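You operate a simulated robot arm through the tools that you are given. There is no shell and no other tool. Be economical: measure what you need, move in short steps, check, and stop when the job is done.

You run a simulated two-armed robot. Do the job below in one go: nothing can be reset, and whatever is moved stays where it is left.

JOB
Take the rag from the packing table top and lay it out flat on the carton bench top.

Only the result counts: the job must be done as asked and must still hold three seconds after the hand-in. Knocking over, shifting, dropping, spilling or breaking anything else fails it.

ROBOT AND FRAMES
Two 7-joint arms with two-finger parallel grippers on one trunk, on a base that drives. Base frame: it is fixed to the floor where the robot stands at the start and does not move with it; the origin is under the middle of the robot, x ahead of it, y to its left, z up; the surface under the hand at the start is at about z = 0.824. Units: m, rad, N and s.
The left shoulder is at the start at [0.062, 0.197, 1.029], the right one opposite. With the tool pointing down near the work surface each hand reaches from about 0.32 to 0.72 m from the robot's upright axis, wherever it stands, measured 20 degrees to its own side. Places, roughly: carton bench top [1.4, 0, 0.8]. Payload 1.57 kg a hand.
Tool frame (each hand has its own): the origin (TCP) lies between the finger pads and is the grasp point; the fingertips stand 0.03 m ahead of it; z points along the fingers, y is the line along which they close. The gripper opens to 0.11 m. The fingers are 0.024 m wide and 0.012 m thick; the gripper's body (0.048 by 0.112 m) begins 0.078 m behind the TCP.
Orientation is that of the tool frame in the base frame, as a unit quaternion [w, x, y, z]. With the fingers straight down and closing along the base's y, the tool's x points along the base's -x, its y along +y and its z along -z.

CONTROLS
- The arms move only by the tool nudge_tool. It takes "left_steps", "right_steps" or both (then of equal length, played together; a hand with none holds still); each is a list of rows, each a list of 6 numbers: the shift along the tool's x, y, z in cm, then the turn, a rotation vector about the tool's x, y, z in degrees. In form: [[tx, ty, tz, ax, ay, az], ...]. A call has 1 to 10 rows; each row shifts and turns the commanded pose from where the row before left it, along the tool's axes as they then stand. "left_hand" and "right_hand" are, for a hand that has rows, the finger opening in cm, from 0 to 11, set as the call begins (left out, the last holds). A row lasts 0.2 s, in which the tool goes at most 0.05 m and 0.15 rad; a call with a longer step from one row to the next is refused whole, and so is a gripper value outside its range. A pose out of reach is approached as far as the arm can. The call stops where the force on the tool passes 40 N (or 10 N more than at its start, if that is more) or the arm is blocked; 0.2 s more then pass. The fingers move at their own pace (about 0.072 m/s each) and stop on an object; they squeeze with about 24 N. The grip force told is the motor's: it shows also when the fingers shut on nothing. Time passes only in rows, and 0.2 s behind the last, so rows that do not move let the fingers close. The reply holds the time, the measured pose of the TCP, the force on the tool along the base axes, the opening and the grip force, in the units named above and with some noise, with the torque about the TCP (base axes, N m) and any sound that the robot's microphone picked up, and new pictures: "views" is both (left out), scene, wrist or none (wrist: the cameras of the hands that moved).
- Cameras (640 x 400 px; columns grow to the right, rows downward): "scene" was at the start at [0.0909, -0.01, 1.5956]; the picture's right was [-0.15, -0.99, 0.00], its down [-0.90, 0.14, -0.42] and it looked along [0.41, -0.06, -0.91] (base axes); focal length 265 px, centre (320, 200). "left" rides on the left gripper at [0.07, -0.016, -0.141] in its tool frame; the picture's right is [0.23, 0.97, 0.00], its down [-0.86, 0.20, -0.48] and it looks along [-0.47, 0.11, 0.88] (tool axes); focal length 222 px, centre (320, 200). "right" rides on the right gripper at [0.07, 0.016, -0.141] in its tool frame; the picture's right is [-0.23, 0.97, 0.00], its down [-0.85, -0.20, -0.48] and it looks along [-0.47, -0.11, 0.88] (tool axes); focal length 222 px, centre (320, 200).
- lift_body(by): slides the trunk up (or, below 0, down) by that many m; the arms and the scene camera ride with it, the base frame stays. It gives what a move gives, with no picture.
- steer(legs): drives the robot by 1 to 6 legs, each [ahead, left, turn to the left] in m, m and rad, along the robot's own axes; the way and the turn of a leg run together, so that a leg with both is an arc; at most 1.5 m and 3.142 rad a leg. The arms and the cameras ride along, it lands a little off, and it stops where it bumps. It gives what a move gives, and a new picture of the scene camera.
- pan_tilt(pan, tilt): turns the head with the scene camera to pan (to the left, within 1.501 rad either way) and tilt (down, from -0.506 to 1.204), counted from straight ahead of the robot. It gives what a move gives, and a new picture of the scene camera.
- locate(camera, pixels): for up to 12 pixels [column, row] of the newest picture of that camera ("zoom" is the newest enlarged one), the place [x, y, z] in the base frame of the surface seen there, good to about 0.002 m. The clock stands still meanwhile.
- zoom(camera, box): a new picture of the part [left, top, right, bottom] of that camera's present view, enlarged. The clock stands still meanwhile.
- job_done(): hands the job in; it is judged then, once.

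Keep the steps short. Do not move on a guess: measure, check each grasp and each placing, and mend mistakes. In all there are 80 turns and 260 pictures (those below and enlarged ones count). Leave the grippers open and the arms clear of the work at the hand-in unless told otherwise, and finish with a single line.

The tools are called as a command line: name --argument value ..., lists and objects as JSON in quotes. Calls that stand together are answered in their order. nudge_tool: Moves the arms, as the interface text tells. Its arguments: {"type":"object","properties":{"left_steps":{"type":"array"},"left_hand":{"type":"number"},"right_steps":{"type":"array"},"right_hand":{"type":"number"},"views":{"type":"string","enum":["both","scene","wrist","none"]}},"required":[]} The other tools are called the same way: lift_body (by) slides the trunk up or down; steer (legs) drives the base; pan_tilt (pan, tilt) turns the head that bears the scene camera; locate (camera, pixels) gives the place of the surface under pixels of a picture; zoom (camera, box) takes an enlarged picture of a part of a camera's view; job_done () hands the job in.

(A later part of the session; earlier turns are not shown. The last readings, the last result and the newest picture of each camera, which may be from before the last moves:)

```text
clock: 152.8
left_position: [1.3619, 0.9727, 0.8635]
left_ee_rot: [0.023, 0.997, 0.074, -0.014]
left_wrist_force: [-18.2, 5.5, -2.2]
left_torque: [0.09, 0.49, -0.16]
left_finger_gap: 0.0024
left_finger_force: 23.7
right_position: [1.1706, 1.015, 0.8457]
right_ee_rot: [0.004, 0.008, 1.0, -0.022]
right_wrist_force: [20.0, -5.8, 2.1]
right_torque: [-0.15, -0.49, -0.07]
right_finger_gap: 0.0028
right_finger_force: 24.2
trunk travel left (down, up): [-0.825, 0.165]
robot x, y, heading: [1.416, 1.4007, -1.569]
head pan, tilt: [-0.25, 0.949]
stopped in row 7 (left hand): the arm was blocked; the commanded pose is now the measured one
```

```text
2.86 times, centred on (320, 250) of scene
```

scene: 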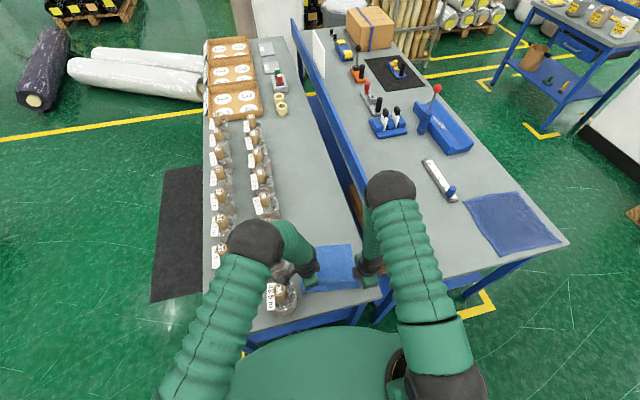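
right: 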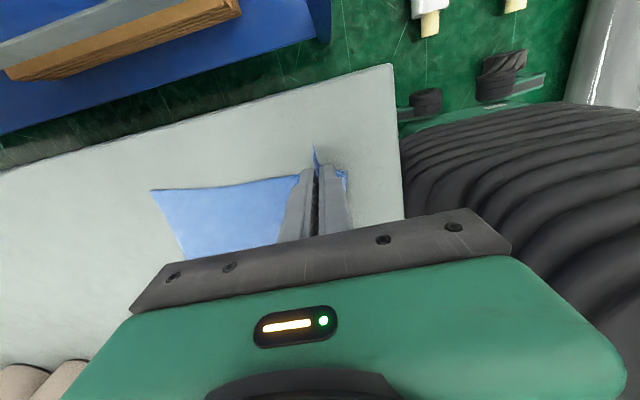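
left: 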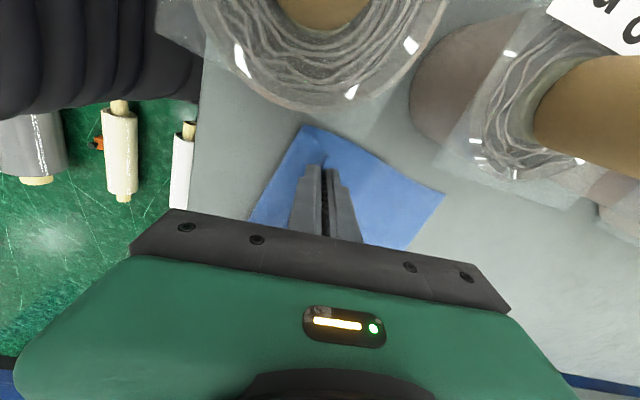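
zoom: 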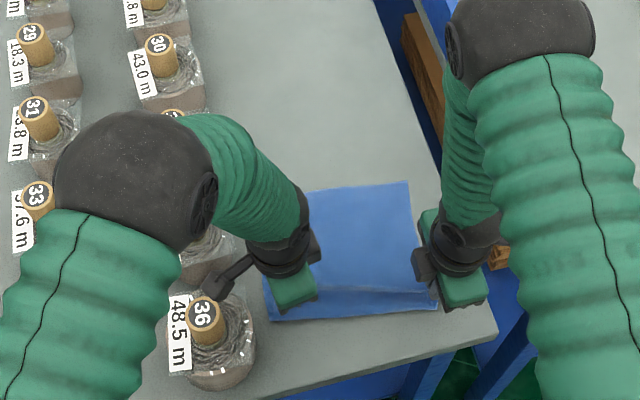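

The left arm hit its cross-body limit again and drifted toward the jars, with 18 N of tension, but the rag lies nearly flat. I'll ease the right hand 1.5 cm toward +x, then release the left hand without lowering it.

nudge_tool --right_steps '[[-0.8, 0, 0, 0, 0, 0], [-0.8, 0, 0, 0, 0, 0], [0, 0, 0, 0, 0, 0]]' --views "none"

nudge_tool --left_steps '[[0, 0, 0, 0, 0, 0], [0, 0, 0, 0, 0, 0]]' --left_hand 3 --views "both"

```text
clock: 153.6
left_position: [1.3675, 0.9757, 0.8601]
left_ee_rot: [0.021, 0.997, 0.074, -0.007]
left_wrist_force: [-5.4, 1.0, -0.8]
left_torque: [0.05, 0.15, -0.05]
left_finger_gap: 0.0027
left_finger_force: 24.0
right_position: [1.183, 1.0175, 0.8442]
right_ee_rot: [0.001, 0.011, 1.0, -0.019]
right_wrist_force: [5.2, -0.8, 0.4]
right_torque: [-0.02, -0.13, -0.04]
right_finger_gap: 0.0031
right_finger_force: 24.0
trunk travel left (down, up): [-0.825, 0.165]
robot x, y, heading: [1.4193, 1.4005, -1.574]
head pan, tilt: [-0.25, 0.949]
```

```text
clock: 154.2
left_position: [1.3685, 0.9764, 0.8575]
left_ee_rot: [0.019, 0.997, 0.076, -0.006]
left_wrist_force: [0.4, 1.7, -0.2]
left_torque: [-0.02, 0.01, 0.06]
left_finger_gap: 0.03
left_finger_force: 0.0
right_position: [1.1819, 1.018, 0.8462]
right_ee_rot: [0.001, 0.009, 1.0, -0.018]
right_wrist_force: [-0.1, 0.3, 0.0]
right_torque: [0.02, 0.0, 0.01]
right_finger_gap: 0.0029
right_finger_force: 24.3
trunk travel left (down, up): [-0.825, 0.165]
robot x, y, heading: [1.4196, 1.4007, -1.571]
head pan, tilt: [-0.25, 0.949]
```

scene: 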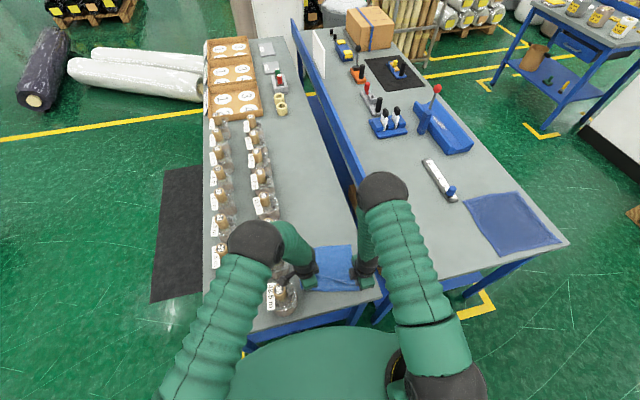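
left: 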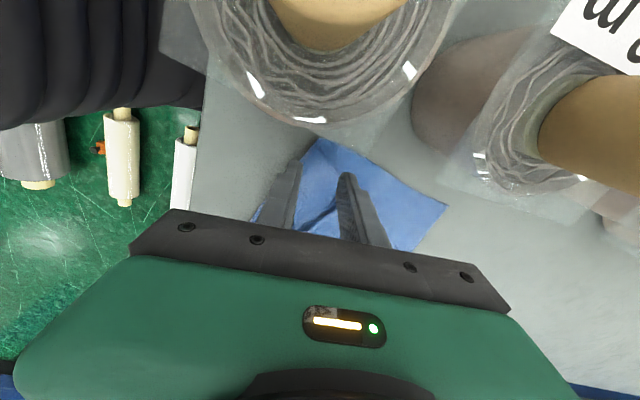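

Released cleanly. I'll raise the left hand straight up, away from the jars.

nudge_tool --left_steps '[[0, 0, -1, 0, 0, 0], [0, 0, -1.5, 0, 0, 0], [0, 0, -2, 0, 0, 0], [0, 0, -2.5, 0, 0, 0], [0, 0, -2.5, 0, 0, 0], [0, 0, -2.5, 0, 0, 0], [0, 0, -2.5, 0, 0, 0]]' --views "scene"

zoom --camera "scene" --box '[250, 180, 390, 320]'

```text
clock: 155.8
left_position: [1.3641, 0.9846, 1.0054]
left_ee_rot: [0.018, 0.997, 0.069, -0.007]
left_wrist_force: [0.8, 0.2, -0.3]
left_torque: [-0.02, 0.01, -0.01]
left_finger_gap: 0.0299
left_finger_force: 0.1
right_position: [1.1811, 1.0182, 0.8471]
right_ee_rot: [0.0, 0.01, 1.0, -0.018]
right_wrist_force: [0.4, -0.6, 0.0]
right_torque: [-0.03, -0.02, -0.01]
right_finger_gap: 0.0027
right_finger_force: 24.2
trunk travel left (down, up): [-0.825, 0.165]
robot x, y, heading: [1.4227, 1.3988, -1.572]
head pan, tilt: [-0.25, 0.949]
```

scene: 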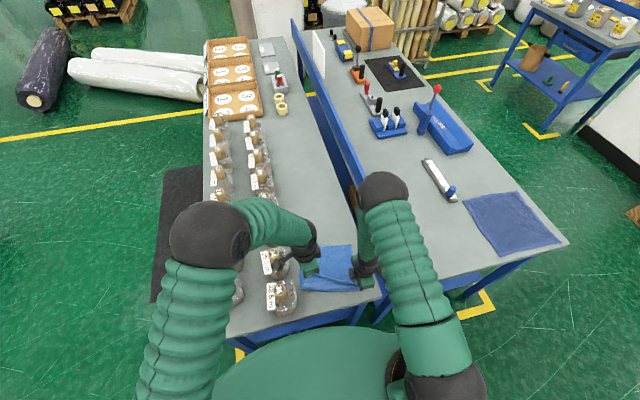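

```text
2.86 times, centred on (320, 250) of scene
```

zoom: 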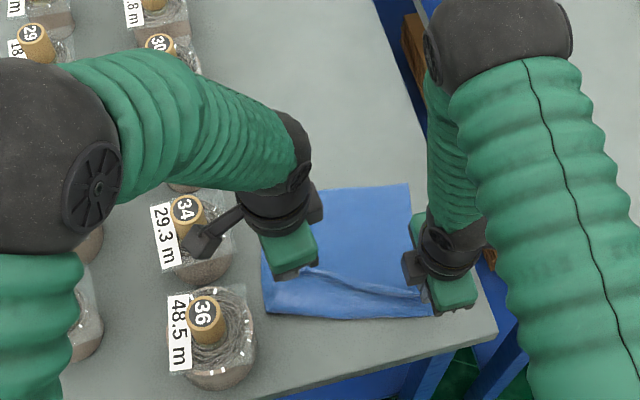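

There's a shallow ridge near the close edge. I'll release the right hand and raise it, then look at the whole rag.

nudge_tool --right_steps '[[0, 0, 0.5, 0, 0, 0], [0, 0, 0, 0, 0, 0]]' --right_hand 3 --views "none"

nudge_tool --left_steps '[[2.5, -2, -2.5, 0, 0, 0], [2.5, -2, -2.5, 0, 0, 0], [2.5, -2, -2.5, 0, 0, 0], [2.5, -2, -2, 0, 0, 0], [2.5, 0, -2, 0, 0, 0], [2.5, 0, -2, 0, 0, 0]]' --right_steps '[[0, 0, -1, 0, 0, 0], [0, 0, -2, 0, 0, 0], [0, 0, -3, 0, 0, 0], [0, 0, -3, 0, 0, 0], [3, 0, -3, 0, 0, 0], [3, 0, -3, 0, 0, 0]]' --views "scene"

zoom --camera "scene" --box '[250, 200, 400, 310]'

```text
clock: 156.4
left_position: [1.3642, 0.9846, 1.0057]
left_ee_rot: [0.018, 0.997, 0.069, -0.007]
left_wrist_force: [-0.2, 0.1, 0.3]
left_torque: [-0.02, -0.03, 0.01]
left_finger_gap: 0.0301
left_finger_force: 0.1
right_position: [1.1824, 1.0168, 0.8414]
right_ee_rot: [0.001, 0.01, 1.0, -0.019]
right_wrist_force: [0.0, -0.4, 0.0]
right_torque: [-0.03, 0.0, -0.02]
right_finger_gap: 0.0299
right_finger_force: 0.1
trunk travel left (down, up): [-0.825, 0.165]
robot x, y, heading: [1.4192, 1.4035, -1.573]
head pan, tilt: [-0.25, 0.949]
```

```text
clock: 157.8
left_position: [1.5027, 1.0934, 1.1355]
left_ee_rot: [0.02, 0.997, 0.069, -0.006]
left_wrist_force: [-1.1, -0.2, 0.5]
left_torque: [0.0, 0.01, 0.04]
left_finger_gap: 0.0299
left_finger_force: 0.0
right_position: [1.1206, 1.0252, 0.9925]
right_ee_rot: [0.002, 0.009, 1.0, -0.02]
right_wrist_force: [-0.2, -0.4, -0.2]
right_torque: [-0.04, -0.02, 0.0]
right_finger_gap: 0.0296
right_finger_force: 0.1
trunk travel left (down, up): [-0.825, 0.165]
robot x, y, heading: [1.4204, 1.3998, -1.57]
head pan, tilt: [-0.25, 0.949]
```

scene: 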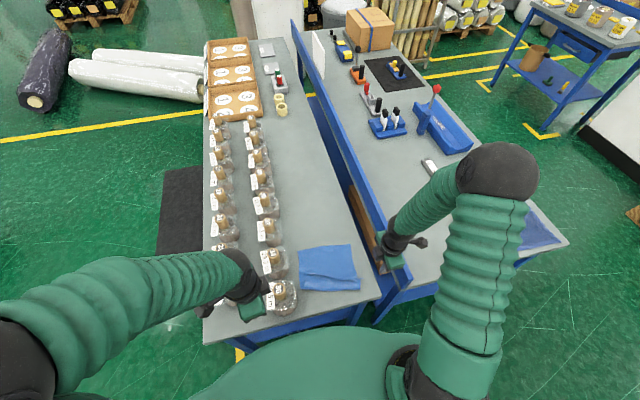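

```text
3.64 times, centred on (325, 255) of scene
```

zoom: 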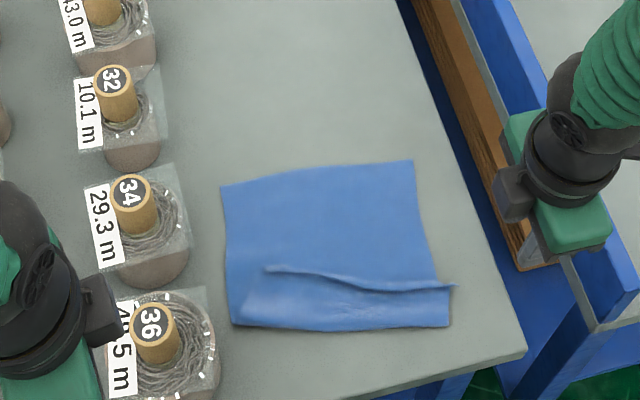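

The rag is on the bench, but its near strip of about 4 cm is folded over on itself. I'll measure corners, the fold, and heights.

locate --camera "zoom" --pixels '[[223, 188], [411, 163], [446, 322], [234, 322], [268, 270], [360, 278], [452, 288], [340, 300], [340, 240], [430, 280], [240, 280], [520, 352]]'

zoom --camera "scene" --box '[295, 255, 365, 300]'

```text
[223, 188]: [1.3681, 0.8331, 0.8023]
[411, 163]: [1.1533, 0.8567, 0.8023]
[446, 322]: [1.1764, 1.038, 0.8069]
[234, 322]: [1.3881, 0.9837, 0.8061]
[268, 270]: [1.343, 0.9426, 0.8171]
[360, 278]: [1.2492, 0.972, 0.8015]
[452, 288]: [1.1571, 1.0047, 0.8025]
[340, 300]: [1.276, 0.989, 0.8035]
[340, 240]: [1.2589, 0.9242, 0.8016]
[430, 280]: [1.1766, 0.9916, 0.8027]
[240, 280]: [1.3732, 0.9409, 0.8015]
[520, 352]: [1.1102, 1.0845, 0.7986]
```

```text
8.89 times, centred on (330, 278) of scene
```

zoom: 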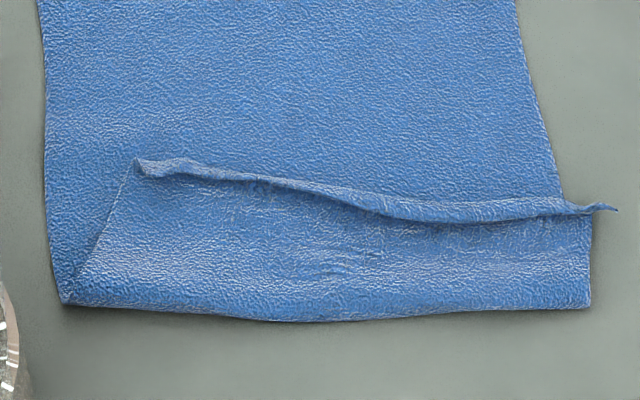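

The near strip is folded toward −y with its lip slightly raised. The right arm can reach all of it, so I'll locate points along the lip and crease to pinch it and turn it back.

locate --camera "zoom" --pixels '[[145, 168], [180, 170], [230, 178], [280, 188], [330, 197], [390, 208], [500, 212], [600, 208], [300, 318], [90, 303], [580, 305], [230, 165]]'

zoom --camera "right" --box '[0, 0, 640, 400]'

```text
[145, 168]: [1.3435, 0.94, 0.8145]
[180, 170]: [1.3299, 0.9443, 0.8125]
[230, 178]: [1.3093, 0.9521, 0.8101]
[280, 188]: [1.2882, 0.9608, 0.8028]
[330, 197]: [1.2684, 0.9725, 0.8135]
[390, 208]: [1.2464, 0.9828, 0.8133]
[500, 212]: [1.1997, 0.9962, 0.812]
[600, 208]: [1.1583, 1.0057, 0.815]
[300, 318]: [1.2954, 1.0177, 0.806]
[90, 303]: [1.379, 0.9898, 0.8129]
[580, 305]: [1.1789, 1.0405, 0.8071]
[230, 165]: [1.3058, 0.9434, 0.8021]
```

```text
1.00 times, centred on (320, 200) of right (not enlarged: the box is as wide or as high as the picture)
```

zoom: 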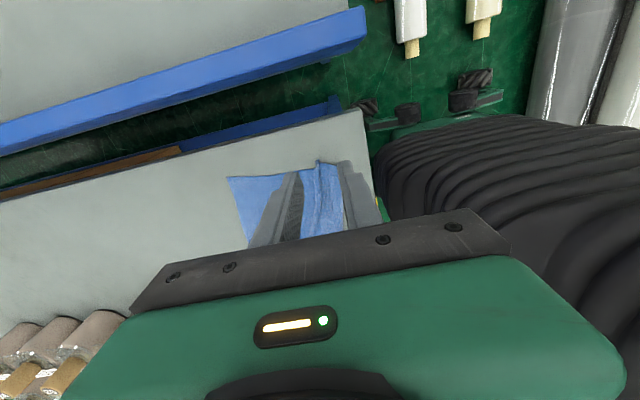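

The lip stands about 1 cm proud all along. I'll bring the right hand over its middle at (1.25, 0.98), 3 cm open, and come down to just above it.

nudge_tool --right_steps '[[-3.3, -1.2, 0, 0, 0, 0], [-3.3, -1.1, 0, 0, 0, 0], [-3.3, -1.1, 0, 0, 0, 0], [-3.1, -1.1, 0, 0, 0, 0], [0, 0, 4, 0, 0, 0], [0, 0, 4, 0, 0, 0], [0, 0, 4, 0, 0, 0], [0, 0, 1.5, 0, 0, 0]]' --views "both"

zoom --camera "right" --box '[220, 120, 420, 245]'

```text
clock: 159.6
left_position: [1.5055, 1.0913, 1.1342]
left_ee_rot: [0.018, 0.997, 0.069, -0.007]
left_wrist_force: [0.5, 0.1, 0.3]
left_torque: [0.03, -0.02, 0.02]
left_finger_gap: 0.0296
left_finger_force: 0.0
right_position: [1.2521, 0.9698, 0.8585]
right_ee_rot: [0.002, 0.011, 1.0, -0.019]
right_wrist_force: [-0.9, 0.6, 0.3]
right_torque: [0.01, -0.01, 0.02]
right_finger_gap: 0.03
right_finger_force: 0.1
trunk travel left (down, up): [-0.825, 0.165]
robot x, y, heading: [1.4192, 1.3972, -1.571]
head pan, tilt: [-0.25, 0.949]
```

scene: 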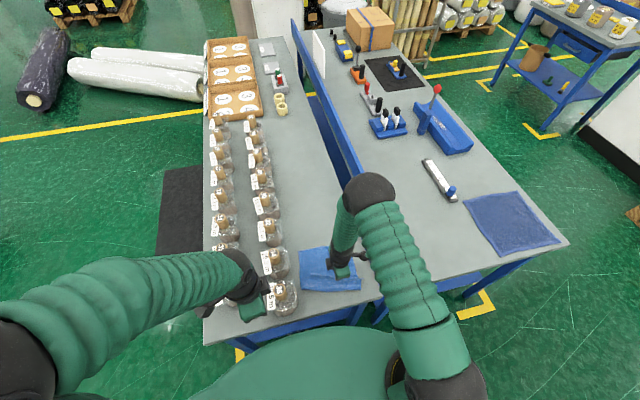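
right: 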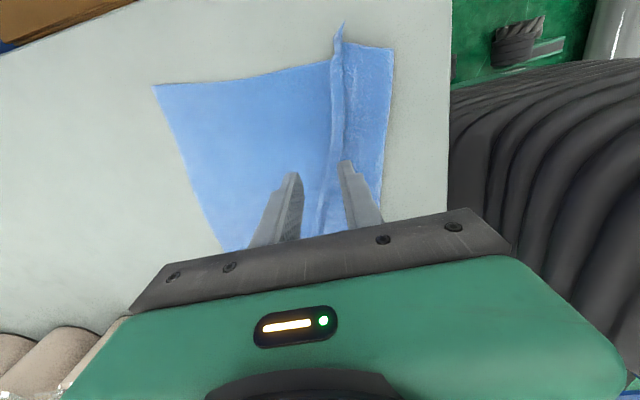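

```text
3.20 times, centred on (320, 182) of right
```

zoom: 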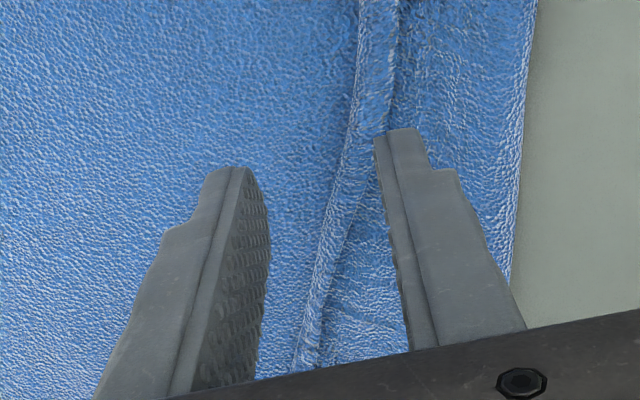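

The lip lies between the fingers, nearer the +y one. I'll shift 0.7 cm, go down 2.3 cm, and close gently.

nudge_tool --right_steps '[[0, 0.7, 0, 0, 0, 0], [0, 0, 1.2, 0, 0, 0], [0, 0, 1.0, 0, 0, 0]]' --views "none"

nudge_tool --right_steps '[[0, 0, 0, 0, 0, 0], [0, 0, 0, 0, 0, 0]]' --right_hand 0 --views "wrist"

```text
clock: 160.4
left_position: [1.506, 1.0917, 1.1348]
left_ee_rot: [0.02, 0.997, 0.07, -0.008]
left_wrist_force: [-0.4, 0.6, -0.3]
left_torque: [0.0, 0.0, 0.01]
left_finger_gap: 0.03
left_finger_force: 0.0
right_position: [1.2511, 0.9753, 0.8358]
right_ee_rot: [0.001, 0.009, 1.0, -0.02]
right_wrist_force: [-0.6, 0.2, -0.4]
right_torque: [0.06, -0.02, 0.0]
right_finger_gap: 0.0301
right_finger_force: 0.0
trunk travel left (down, up): [-0.825, 0.165]
robot x, y, heading: [1.422, 1.4009, -1.571]
head pan, tilt: [-0.25, 0.949]
```

```text
clock: 161.0
left_position: [1.5061, 1.0911, 1.1334]
left_ee_rot: [0.019, 0.997, 0.069, -0.008]
left_wrist_force: [0.4, 0.0, -0.3]
left_torque: [-0.01, 0.02, -0.02]
left_finger_gap: 0.0301
left_finger_force: 0.0
right_position: [1.2523, 0.9761, 0.836]
right_ee_rot: [0.0, 0.01, 1.0, -0.018]
right_wrist_force: [-0.9, -0.2, 2.6]
right_torque: [-0.04, 0.0, -0.01]
right_finger_gap: 0.0017
right_finger_force: 23.7
trunk travel left (down, up): [-0.825, 0.165]
robot x, y, heading: [1.421, 1.4012, -1.573]
head pan, tilt: [-0.25, 0.949]
```

right: 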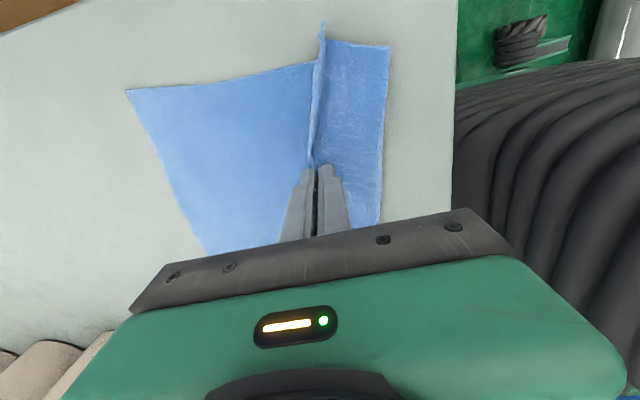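

Pinched a single layer (1.7 mm). I'll swing the flap up and over the crease toward +y.

nudge_tool --right_steps '[[0, 0.4, -1.6, 0, 0, 0], [0, 1.4, -1.6, 0, 0, 0], [0, 2.0, -0.6, 0, 0, 0], [0, 2.0, 0.4, 0, 0, 0], [0, 1.8, 1.2, 0, 0, 0], [0, 0.8, 1.4, 0, 0, 0]]' --views "both"

zoom --camera "scene" --box '[285, 235, 385, 305]'

```text
clock: 162.4
left_position: [1.5068, 1.0915, 1.1347]
left_ee_rot: [0.02, 0.997, 0.069, -0.008]
left_wrist_force: [0.5, -0.1, -0.1]
left_torque: [0.02, 0.01, -0.01]
left_finger_gap: 0.0301
left_finger_force: 0.1
right_position: [1.2548, 1.0614, 0.8399]
right_ee_rot: [0.0, 0.011, 1.0, -0.019]
right_wrist_force: [0.6, -0.7, 0.2]
right_torque: [0.0, -0.02, -0.01]
right_finger_gap: 0.0015
right_finger_force: 23.4
trunk travel left (down, up): [-0.825, 0.165]
robot x, y, heading: [1.4224, 1.4, -1.575]
head pan, tilt: [-0.25, 0.949]
```

scene: 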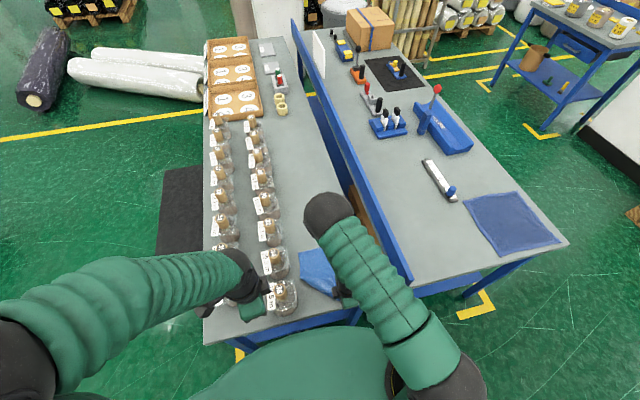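
right: 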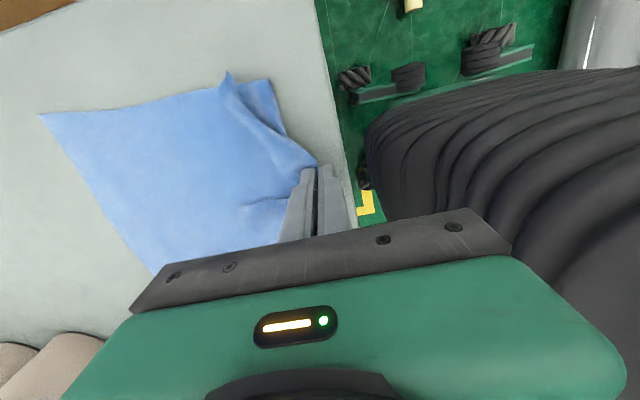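

```text
5.71 times, centred on (335, 270) of scene
```

zoom: 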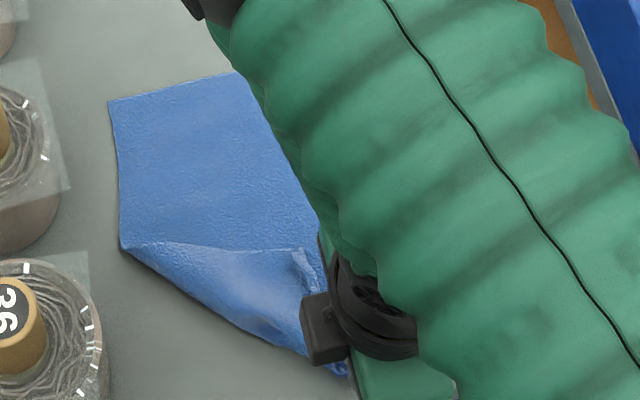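

The middle has turned over, with the corners still folded. I'll set it down, release, rise, and look.

nudge_tool --right_steps '[[0, 0, 0.7, 0, 0, 0], [0, 0, 0, 0, 0, 0]]' --right_hand 2 --views "none"

nudge_tool --right_steps '[[0, 0, -1, 0, 0, 0], [0, 0, -3, 0, 0, 0], [0, 0, -4, 0, 0, 0], [4, -1, -2, 0, 0, 0], [4, -1, 0, 0, 0, 0], [4, -1, 0, 0, 0, 0]]' --views "scene"

zoom --camera "scene" --box '[285, 235, 385, 305]'

```text
clock: 163.0
left_position: [1.5055, 1.0917, 1.1346]
left_ee_rot: [0.019, 0.997, 0.07, -0.008]
left_wrist_force: [0.2, -0.1, 0.4]
left_torque: [-0.01, 0.0, 0.03]
left_finger_gap: 0.03
left_finger_force: 0.2
right_position: [1.2547, 1.0613, 0.8321]
right_ee_rot: [0.001, 0.009, 1.0, -0.019]
right_wrist_force: [0.1, -0.2, 0.4]
right_torque: [-0.01, 0.05, -0.01]
right_finger_gap: 0.0198
right_finger_force: 0.0
trunk travel left (down, up): [-0.825, 0.165]
robot x, y, heading: [1.419, 1.3969, -1.57]
head pan, tilt: [-0.25, 0.949]
```

```text
clock: 164.4
left_position: [1.5016, 1.0915, 1.1347]
left_ee_rot: [0.02, 0.997, 0.068, -0.006]
left_wrist_force: [1.2, 0.5, -0.2]
left_torque: [0.05, -0.04, 0.01]
left_finger_gap: 0.0299
left_finger_force: 0.0
right_position: [1.1298, 1.0393, 0.9372]
right_ee_rot: [0.002, 0.01, 1.0, -0.019]
right_wrist_force: [-0.2, 0.0, -0.6]
right_torque: [0.02, -0.01, -0.01]
right_finger_gap: 0.0198
right_finger_force: 0.0
trunk travel left (down, up): [-0.825, 0.165]
robot x, y, heading: [1.4174, 1.401, -1.578]
head pan, tilt: [-0.25, 0.949]
```

scene: 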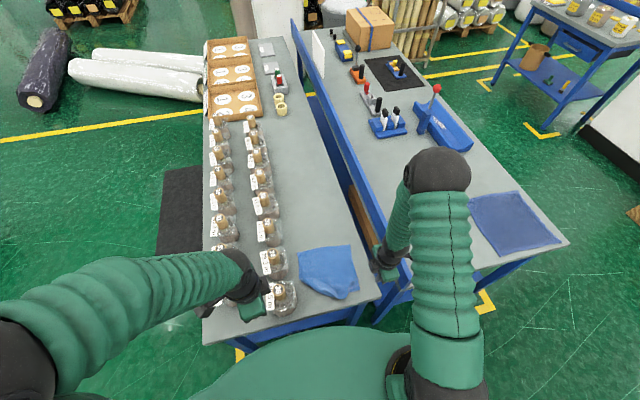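

```text
5.71 times, centred on (335, 270) of scene
```

zoom: 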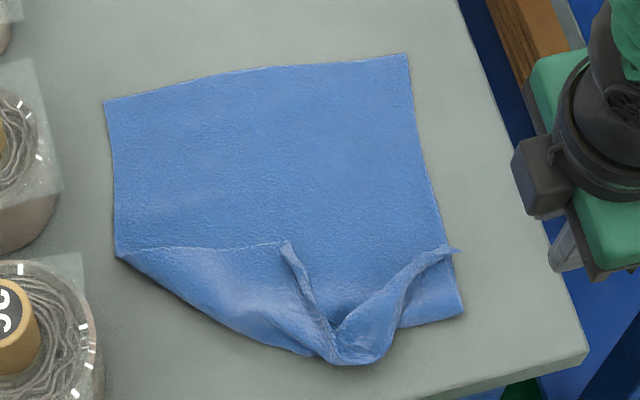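

The middle is out; two corner flaps remain. I'll locate both flap tips and crease ends.

locate --camera "zoom" --pixels '[[440, 252], [415, 268], [455, 250], [458, 312], [402, 326], [287, 246], [292, 262], [305, 285], [118, 255], [250, 330], [345, 362], [378, 345]]'

```text
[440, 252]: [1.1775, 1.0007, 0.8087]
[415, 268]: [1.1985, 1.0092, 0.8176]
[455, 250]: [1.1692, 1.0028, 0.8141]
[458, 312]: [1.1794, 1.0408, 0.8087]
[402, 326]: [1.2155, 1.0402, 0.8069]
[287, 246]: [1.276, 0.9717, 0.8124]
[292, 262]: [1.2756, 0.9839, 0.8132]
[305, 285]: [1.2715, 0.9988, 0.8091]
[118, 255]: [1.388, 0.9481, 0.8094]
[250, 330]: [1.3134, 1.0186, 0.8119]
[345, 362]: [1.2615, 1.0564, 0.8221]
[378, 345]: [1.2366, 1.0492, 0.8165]
```

I'll turn the right corner back in one chain: pinch its lip at (1.182, 1.004), swing it over, release, and rise while turning the hand for the other corner.

nudge_tool --right_steps '[[-2.6, -1.7, 0, 0, 0, 0], [-2.6, -1.7, 0, 0, 0, 0], [0, 0, 4, 0, 0, 0], [0, 0, 4, 0, 0, 0], [0, 0, 1.2, 0, 0, 0], [0, 0, 0.9, 0, 0, 0]]' --right_hand 3 --views "none"

nudge_tool --right_steps '[[0, 0, 0, 0, 0, 0], [0, 0, 0, 0, 0, 0], [0, 0.4, -1.6, 0, 0, 0], [0, 1.3, -1.6, 0, 0, 0], [0, 1.6, -0.4, 0, 0, 0], [0, 1.6, 0.4, 0, 0, 0], [0, 1.3, 1.2, 0, 0, 0], [0, 0.6, 1.6, 0, 0, 0]]' --right_hand 0 --views "none"

nudge_tool --right_steps '[[0, 0, 0.6, 0, 0, 0], [0, 0, 0, 0, 0, 0]]' --right_hand 2 --views "none"

nudge_tool --right_steps '[[0, 0, -2, 0, 0, 0], [0, 0, -4, 0, 0, 0], [0, 0, -4, 0, 0, 8.5], [0, 0, 0, 0, 0, 8.5], [0, 0, 0, 0, 0, 8.5], [0, 0, 0, 0, 0, 8.5], [0, 0, 0, 0, 0, 8.5], [0, 0, 0, 0, 0, 8.5], [0, 0, 0, 0, 0, 8.5], [0, 0, 0, 0, 0, 8.5]]' --views "scene"

zoom --camera "scene" --box '[285, 235, 385, 305]'

```text
clock: 165.8
left_position: [1.5063, 1.0906, 1.1357]
left_ee_rot: [0.019, 0.997, 0.069, -0.007]
left_wrist_force: [-0.2, 0.1, 0.8]
left_torque: [-0.03, 0.01, -0.01]
left_finger_gap: 0.03
left_finger_force: 0.0
right_position: [1.1862, 0.9994, 0.8349]
right_ee_rot: [0.0, 0.01, 1.0, -0.019]
right_wrist_force: [-0.2, -0.6, 0.3]
right_torque: [-0.01, 0.0, 0.0]
right_finger_gap: 0.03
right_finger_force: 0.1
trunk travel left (down, up): [-0.825, 0.165]
robot x, y, heading: [1.4171, 1.4013, -1.569]
head pan, tilt: [-0.25, 0.949]
```

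```text
clock: 167.6
left_position: [1.5048, 1.0915, 1.1346]
left_ee_rot: [0.019, 0.997, 0.069, -0.007]
left_wrist_force: [0.2, 0.3, 0.3]
left_torque: [-0.03, 0.0, 0.0]
left_finger_gap: 0.0299
left_finger_force: 0.2
right_position: [1.1865, 1.0656, 0.8378]
right_ee_rot: [0.001, 0.009, 1.0, -0.019]
right_wrist_force: [-1.2, 0.1, -0.7]
right_torque: [0.05, 0.03, 0.01]
right_finger_gap: 0.002
right_finger_force: 24.1
trunk travel left (down, up): [-0.825, 0.165]
robot x, y, heading: [1.421, 1.401, -1.568]
head pan, tilt: [-0.25, 0.949]
```

```text
clock: 168.2
left_position: [1.5062, 1.0916, 1.136]
left_ee_rot: [0.02, 0.997, 0.069, -0.007]
left_wrist_force: [0.8, -0.3, -0.2]
left_torque: [-0.02, 0.0, 0.0]
left_finger_gap: 0.03
left_finger_force: 0.0
right_position: [1.1872, 1.0674, 0.8317]
right_ee_rot: [-0.001, 0.011, 1.0, -0.019]
right_wrist_force: [-1.3, 0.4, 13.5]
right_torque: [0.11, 0.06, 0.06]
right_finger_gap: 0.0191
right_finger_force: 0.1
trunk travel left (down, up): [-0.825, 0.165]
robot x, y, heading: [1.4193, 1.4031, -1.574]
head pan, tilt: [-0.25, 0.949]
```

```text
clock: 170.4
left_position: [1.504, 1.0905, 1.1349]
left_ee_rot: [0.019, 0.997, 0.069, -0.006]
left_wrist_force: [-0.4, -0.6, 1.6]
left_torque: [0.02, 0.0, 0.03]
left_finger_gap: 0.0297
left_finger_force: 0.2
right_position: [1.1867, 1.0698, 0.9314]
right_ee_rot: [0.012, 0.569, 0.822, -0.015]
right_wrist_force: [0.9, 0.3, -0.2]
right_torque: [-0.01, -0.03, -0.03]
right_finger_gap: 0.02
right_finger_force: 0.0
trunk travel left (down, up): [-0.825, 0.165]
robot x, y, heading: [1.4204, 1.402, -1.575]
head pan, tilt: [-0.25, 0.949]
```

scene: 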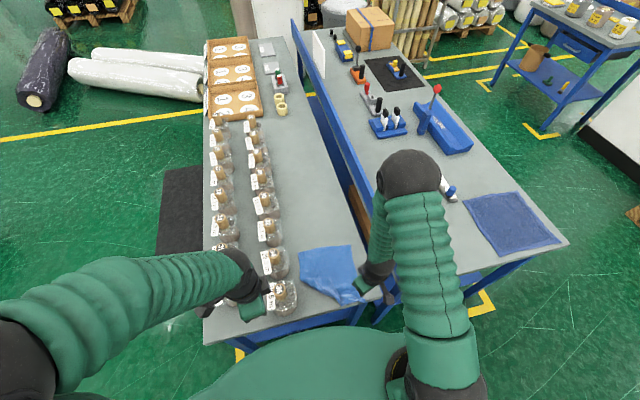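

```text
5.71 times, centred on (335, 270) of scene
```

zoom: 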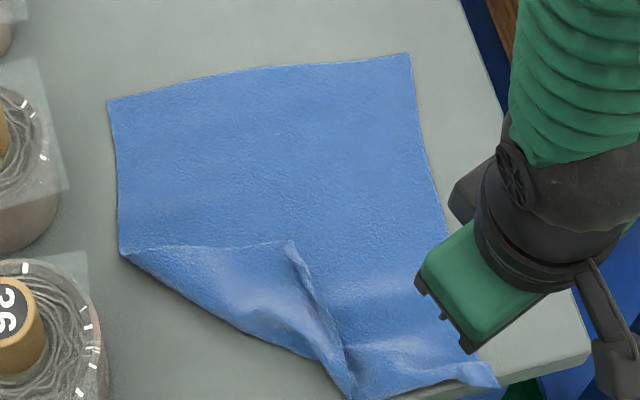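

The right corner is out, reaching about the bench end, so I'll slide the rag inward afterwards. Now the left corner: pinch its lip at (1.275, 0.984) and swing it over its crease in one chain.

nudge_tool --right_steps '[[-2.78, 1.3, 0, 0, 0, 0], [-2.78, 1.3, 0, 0, 0, 0], [-2.78, 1.3, 0, 0, 0, 0], [-2.78, 1.3, 0, 0, 0, 0], [0, 0, 4, 0, 0, 0], [0, 0, 3.5, 0, 0, 0], [0, 0, 1.2, 0, 0, 0], [0, 0, 0.9, 0, 0, 0]]' --right_hand 3 --views "wrist"

nudge_tool --right_steps '[[0, 0, 0, 0, 0, 0], [0, 0, 0, 0, 0, 0], [0.28, 0.48, -1.7, 0, 0, 0], [0.94, 1.59, -1.7, 0, 0, 0], [1.13, 1.91, -0.5, 0, 0, 0], [1.13, 1.91, 0.5, 0, 0, 0], [0.84, 1.43, 1.4, 0, 0, 0], [0.37, 0.63, 1.5, 0, 0, 0]]' --right_hand 0 --views "wrist"

nudge_tool --right_steps '[[0, 0, 0.6, 0, 0, 0], [0, 0, 0, 0, 0, 0]]' --right_hand 2 --views "none"

nudge_tool --right_steps '[[0, 0, -2, 0, 0, 0], [0, 0, -4, 0, 0, 0], [0, 0, -4, 0, 0, 0], [0, -4.5, 0, 0, 0, 0], [0, -4.5, 0, 0, 0, 0], [0, -4.5, 0, 0, 0, 0], [0, -4.5, 0, 0, 0, 0]]' --views "scene"

zoom --camera "scene" --box '[285, 235, 385, 305]'

```text
clock: 172.2
left_position: [1.5051, 1.0919, 1.1357]
left_ee_rot: [0.019, 0.997, 0.069, -0.007]
left_wrist_force: [0.1, 0.3, 1.1]
left_torque: [-0.03, -0.01, -0.02]
left_finger_gap: 0.0301
left_finger_force: 0.0
right_position: [1.2767, 0.9823, 0.8368]
right_ee_rot: [0.011, 0.567, 0.823, -0.016]
right_wrist_force: [-0.5, -0.2, 0.5]
right_torque: [0.01, -0.02, -0.02]
right_finger_gap: 0.0298
right_finger_force: 0.1
trunk travel left (down, up): [-0.825, 0.165]
robot x, y, heading: [1.4167, 1.3971, -1.573]
head pan, tilt: [-0.25, 0.949]
```

right: 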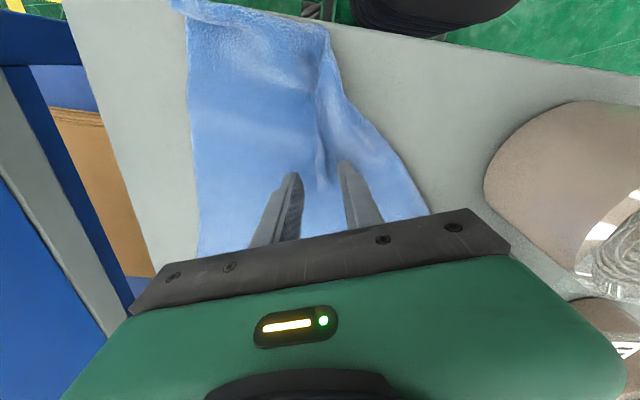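

```text
clock: 174.0
left_position: [1.5052, 1.0909, 1.1338]
left_ee_rot: [0.018, 0.997, 0.069, -0.007]
left_wrist_force: [0.1, -0.3, 0.6]
left_torque: [0.0, 0.01, 0.0]
left_finger_gap: 0.0299
left_finger_force: 0.1
right_position: [1.3328, 1.0546, 0.8398]
right_ee_rot: [0.01, 0.568, 0.823, -0.016]
right_wrist_force: [0.0, 0.2, -0.4]
right_torque: [-0.04, 0.0, -0.02]
right_finger_gap: 0.002
right_finger_force: 23.3
trunk travel left (down, up): [-0.825, 0.165]
robot x, y, heading: [1.4164, 1.4005, -1.571]
head pan, tilt: [-0.25, 0.949]
```

right: 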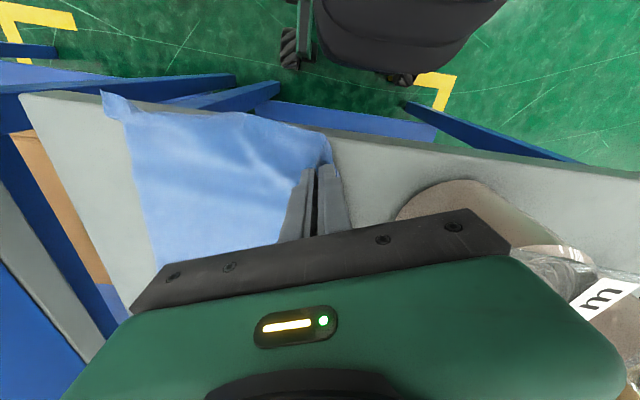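

```text
clock: 174.6
left_position: [1.5064, 1.091, 1.1353]
left_ee_rot: [0.019, 0.997, 0.069, -0.008]
left_wrist_force: [0.4, 0.5, -0.1]
left_torque: [-0.01, 0.03, 0.02]
left_finger_gap: 0.0299
left_finger_force: 0.1
right_position: [1.3336, 1.0519, 0.8343]
right_ee_rot: [0.011, 0.568, 0.823, -0.016]
right_wrist_force: [-0.3, -0.5, 0.3]
right_torque: [0.0, 0.02, 0.0]
right_finger_gap: 0.0203
right_finger_force: 0.0
trunk travel left (down, up): [-0.825, 0.165]
robot x, y, heading: [1.4186, 1.3979, -1.577]
head pan, tilt: [-0.25, 0.949]
```

```text
clock: 176.2
left_position: [1.5037, 1.0921, 1.1349]
left_ee_rot: [0.019, 0.997, 0.069, -0.006]
left_wrist_force: [0.6, 0.4, -0.1]
left_torque: [0.0, 0.0, -0.01]
left_finger_gap: 0.0301
left_finger_force: 0.1
right_position: [1.1627, 0.9946, 0.9356]
right_ee_rot: [0.011, 0.567, 0.823, -0.014]
right_wrist_force: [-0.3, -0.3, -0.1]
right_torque: [-0.02, -0.04, -0.01]
right_finger_gap: 0.0199
right_finger_force: 0.0
trunk travel left (down, up): [-0.825, 0.165]
robot x, y, heading: [1.4181, 1.399, -1.576]
head pan, tilt: [-0.25, 0.949]
```

scene: 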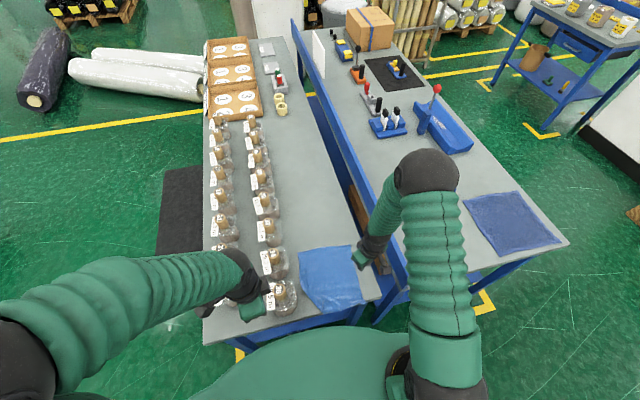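

```text
5.71 times, centred on (335, 270) of scene
```

zoom: 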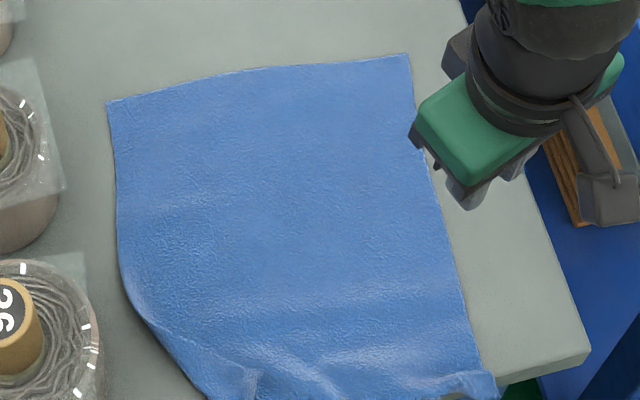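

The rag is unfolded, but its near edge sits right at the bench end. I'll press it near its far side with two fingertips 4 cm apart and drag it about 4.5 cm inward (−y).

nudge_tool --right_steps '[[-3.2, 1.45, 0, 0, 0, 0], [-3.2, 1.45, 0, 0, 0, 0], [-3.2, 1.45, 0, 0, 0, 0], [-3.2, 1.45, 0, 0, 0, 0], [0, 0, 4, 0, 0, 0], [0, 0, 4, 0, 0, 0], [0, 0, 2.2, 0, 0, 0], [0, 0, 0.4, 0, 0, 0]]' --right_hand 4 --views "none"

nudge_tool --right_steps '[[0, 0, 0.2, 0, 0, 0], [-0.84, -0.32, 0, 0, 0, 0], [-0.84, -0.32, 0, 0, 0, 0], [-0.84, -0.32, 0, 0, 0, 0], [-0.84, -0.32, 0, 0, 0, 0], [-0.84, -0.32, 0, 0, 0, 0]]' --views "none"

nudge_tool --right_steps '[[0, 0, -3, 0, 0, 0], [0, 0, -4, 0, 0, 0], [0, 0, -4, 0, 0, 0], [0, -4.5, 0, 0, 0, 0], [0, -4.5, 0, 0, 0, 0], [0, -4.5, 0, 0, 0, 0]]' --views "scene"

zoom --camera "scene" --box '[285, 235, 385, 310]'

locate --camera "zoom" --pixels '[[110, 100], [405, 60], [485, 370], [215, 380], [300, 360], [350, 380], [300, 200], [130, 280], [450, 300], [250, 370], [400, 360], [585, 350]]'

```text
clock: 178.0
left_position: [1.5042, 1.0908, 1.1346]
left_ee_rot: [0.018, 0.997, 0.069, -0.008]
left_wrist_force: [-0.1, 0.4, 0.2]
left_torque: [-0.01, 0.0, -0.01]
left_finger_gap: 0.0299
left_finger_force: 0.0
right_position: [1.2632, 0.891, 0.8336]
right_ee_rot: [0.011, 0.567, 0.823, -0.016]
right_wrist_force: [0.3, -0.6, -0.5]
right_torque: [0.0, 0.04, 0.01]
right_finger_gap: 0.0401
right_finger_force: 0.0
trunk travel left (down, up): [-0.825, 0.165]
robot x, y, heading: [1.4216, 1.3973, -1.574]
head pan, tilt: [-0.25, 0.949]
```

```text
clock: 179.4
left_position: [1.505, 1.0897, 1.1349]
left_ee_rot: [0.019, 0.997, 0.069, -0.007]
left_wrist_force: [-0.6, 0.1, 0.1]
left_torque: [-0.02, 0.0, -0.01]
left_finger_gap: 0.0298
left_finger_force: 0.1
right_position: [1.2642, 0.8457, 0.8339]
right_ee_rot: [0.011, 0.567, 0.824, -0.015]
right_wrist_force: [-0.1, 0.3, 0.3]
right_torque: [0.0, -0.02, -0.02]
right_finger_gap: 0.0401
right_finger_force: 0.1
trunk travel left (down, up): [-0.825, 0.165]
robot x, y, heading: [1.419, 1.4014, -1.572]
head pan, tilt: [-0.25, 0.949]
```

```text
clock: 180.8
left_position: [1.5027, 1.092, 1.1346]
left_ee_rot: [0.019, 0.997, 0.068, -0.006]
left_wrist_force: [0.2, -0.6, 0.4]
left_torque: [-0.04, 0.0, 0.01]
left_finger_gap: 0.0302
left_finger_force: 0.1
right_position: [1.1352, 0.8018, 0.9445]
right_ee_rot: [0.012, 0.567, 0.824, -0.016]
right_wrist_force: [0.4, 0.0, -0.7]
right_torque: [0.01, 0.01, -0.01]
right_finger_gap: 0.04
right_finger_force: 0.0
trunk travel left (down, up): [-0.825, 0.165]
robot x, y, heading: [1.4196, 1.4052, -1.576]
head pan, tilt: [-0.25, 0.949]
```

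scene: 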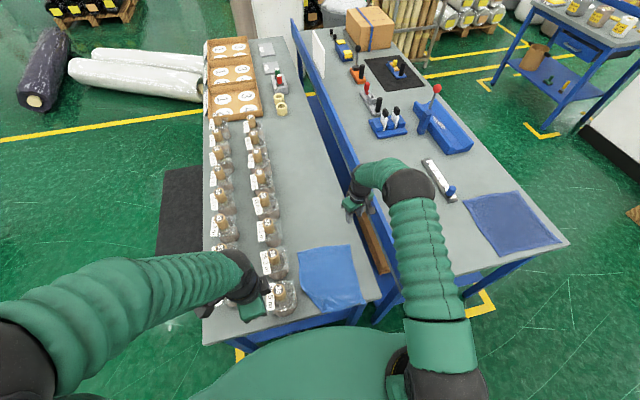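

```text
5.33 times, centred on (335, 272) of scene
```

zoom: 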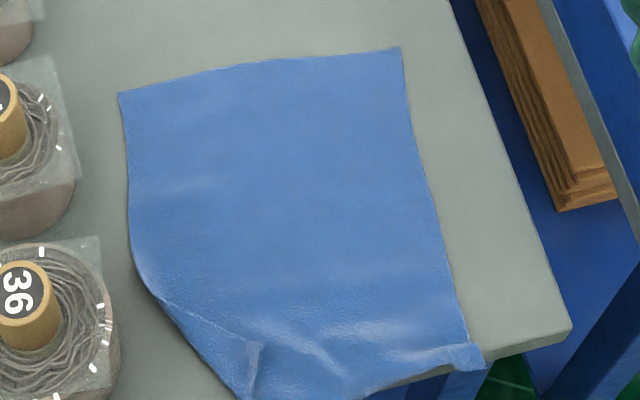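

```text
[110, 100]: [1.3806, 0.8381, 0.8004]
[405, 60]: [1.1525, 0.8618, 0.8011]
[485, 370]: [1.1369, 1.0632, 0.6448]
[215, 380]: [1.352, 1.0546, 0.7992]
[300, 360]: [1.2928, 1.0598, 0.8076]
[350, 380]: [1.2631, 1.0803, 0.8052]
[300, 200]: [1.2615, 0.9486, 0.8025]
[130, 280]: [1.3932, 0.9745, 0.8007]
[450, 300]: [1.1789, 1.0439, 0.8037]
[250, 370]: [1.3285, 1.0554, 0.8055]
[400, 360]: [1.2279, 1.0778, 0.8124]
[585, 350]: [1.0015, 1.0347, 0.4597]
```

The fingertips hovered just above and didn't grip, so I'll press about 6 mm lower and drag again, then look and measure, including the small flap left at the near-left corner.

nudge_tool --right_steps '[[0.71, 3.65, 0, 0, 0, 0], [0.71, 3.65, 0, 0, 0, 0], [0.71, 3.65, 0, 0, 0, 0], [0.71, 3.65, 0, 0, 0, 0], [0, 0, 4, 0, 0, 0], [0, 0, 4, 0, 0, 0], [0, 0, 2.6, 0, 0, 0], [0, 0, 0.6, 0, 0, 0], [0, 0, 0.3, 0, 0, 0]]' --right_hand 4 --views "none"

nudge_tool --right_steps '[[0, 0, 0.3, 0, 0, 0], [-0.94, -0.35, 0.02, 0, 0, 0], [-0.94, -0.35, 0, 0, 0, 0], [-0.94, -0.35, 0, 0, 0, 0], [-0.94, -0.35, 0, 0, 0, 0], [-0.94, -0.35, 0, 0, 0, 0]]' --views "none"

nudge_tool --right_steps '[[0, 0, -3, 0, 0, 0], [0, 0, -4, 0, 0, 0], [0, 0, -4, 0, 0, 0], [0, -4.5, 0, 0, 0, 0], [0, -4.5, 0, 0, 0, 0], [0, -4.5, 0, 0, 0, 0]]' --views "scene"

zoom --camera "scene" --box '[285, 235, 385, 310]'

locate --camera "zoom" --pixels '[[140, 280], [180, 305], [220, 325], [255, 345], [255, 370], [240, 390], [260, 320], [200, 340], [470, 345], [380, 370], [250, 50], [320, 340]]'

```text
clock: 182.8
left_position: [1.5056, 1.0941, 1.1359]
left_ee_rot: [0.02, 0.997, 0.068, -0.008]
left_wrist_force: [-0.4, -0.6, -0.4]
left_torque: [0.01, 0.01, 0.02]
left_finger_gap: 0.0299
left_finger_force: 0.1
right_position: [1.2639, 0.8753, 0.8319]
right_ee_rot: [0.013, 0.567, 0.823, -0.019]
right_wrist_force: [-2.9, 2.5, 28.8]
right_torque: [0.61, -0.47, 0.1]
right_finger_gap: 0.0381
right_finger_force: 0.0
trunk travel left (down, up): [-0.825, 0.165]
robot x, y, heading: [1.4179, 1.4009, -1.571]
head pan, tilt: [-0.25, 0.949]
```

```text
clock: 183.1
left_position: [1.5076, 1.0935, 1.1357]
left_ee_rot: [0.019, 0.997, 0.069, -0.007]
left_wrist_force: [0.7, -0.3, 0.0]
left_torque: [0.0, -0.01, 0.02]
left_finger_gap: 0.03
left_finger_force: 0.1
right_position: [1.2654, 0.8738, 0.8319]
right_ee_rot: [0.013, 0.568, 0.823, -0.019]
right_wrist_force: [-1.8, 5.5, 27.0]
right_torque: [0.63, -0.52, 0.17]
right_finger_gap: 0.0401
right_finger_force: 0.2
trunk travel left (down, up): [-0.825, 0.165]
robot x, y, heading: [1.4215, 1.4009, -1.571]
head pan, tilt: [-0.25, 0.949]
stopped in row 1 (right hand): the force on the tool passed its limit at 45 N (the readings are from after the stop); the commanded pose is now the measured one
```

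```text
clock: 184.5
left_position: [1.502, 1.0912, 1.1354]
left_ee_rot: [0.02, 0.997, 0.068, -0.005]
left_wrist_force: [-0.2, 0.6, -0.7]
left_torque: [0.03, 0.0, 0.01]
left_finger_gap: 0.0299
left_finger_force: 0.0
right_position: [1.135, 0.8306, 0.9398]
right_ee_rot: [0.013, 0.567, 0.823, -0.017]
right_wrist_force: [0.0, 0.7, 0.1]
right_torque: [0.0, -0.04, 0.01]
right_finger_gap: 0.04
right_finger_force: 0.0
trunk travel left (down, up): [-0.825, 0.165]
robot x, y, heading: [1.418, 1.3997, -1.573]
head pan, tilt: [-0.25, 0.949]
```

scene: 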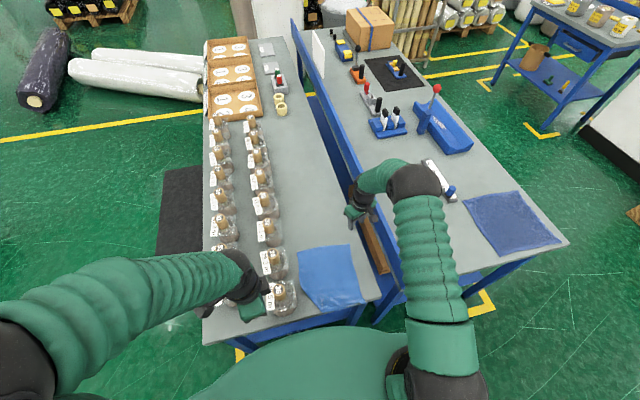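

```text
5.33 times, centred on (335, 272) of scene
```

zoom: 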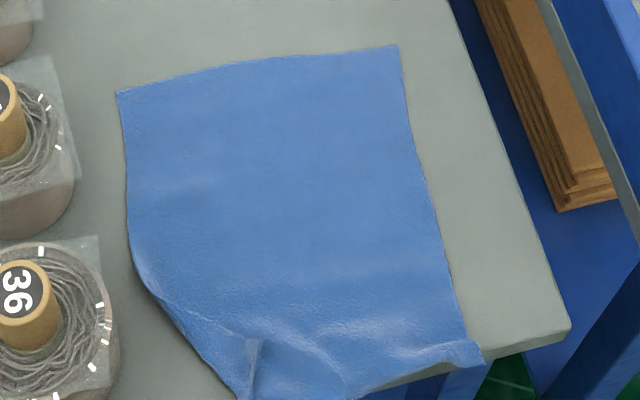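

```text
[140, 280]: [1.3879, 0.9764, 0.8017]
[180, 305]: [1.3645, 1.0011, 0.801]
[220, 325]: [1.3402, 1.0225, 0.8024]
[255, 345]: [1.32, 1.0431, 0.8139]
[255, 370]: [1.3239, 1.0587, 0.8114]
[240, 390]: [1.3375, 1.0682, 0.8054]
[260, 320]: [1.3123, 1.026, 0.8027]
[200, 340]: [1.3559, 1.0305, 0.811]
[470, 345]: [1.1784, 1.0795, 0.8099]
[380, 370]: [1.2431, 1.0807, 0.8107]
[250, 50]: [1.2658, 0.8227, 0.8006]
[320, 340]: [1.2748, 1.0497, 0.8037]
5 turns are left
```

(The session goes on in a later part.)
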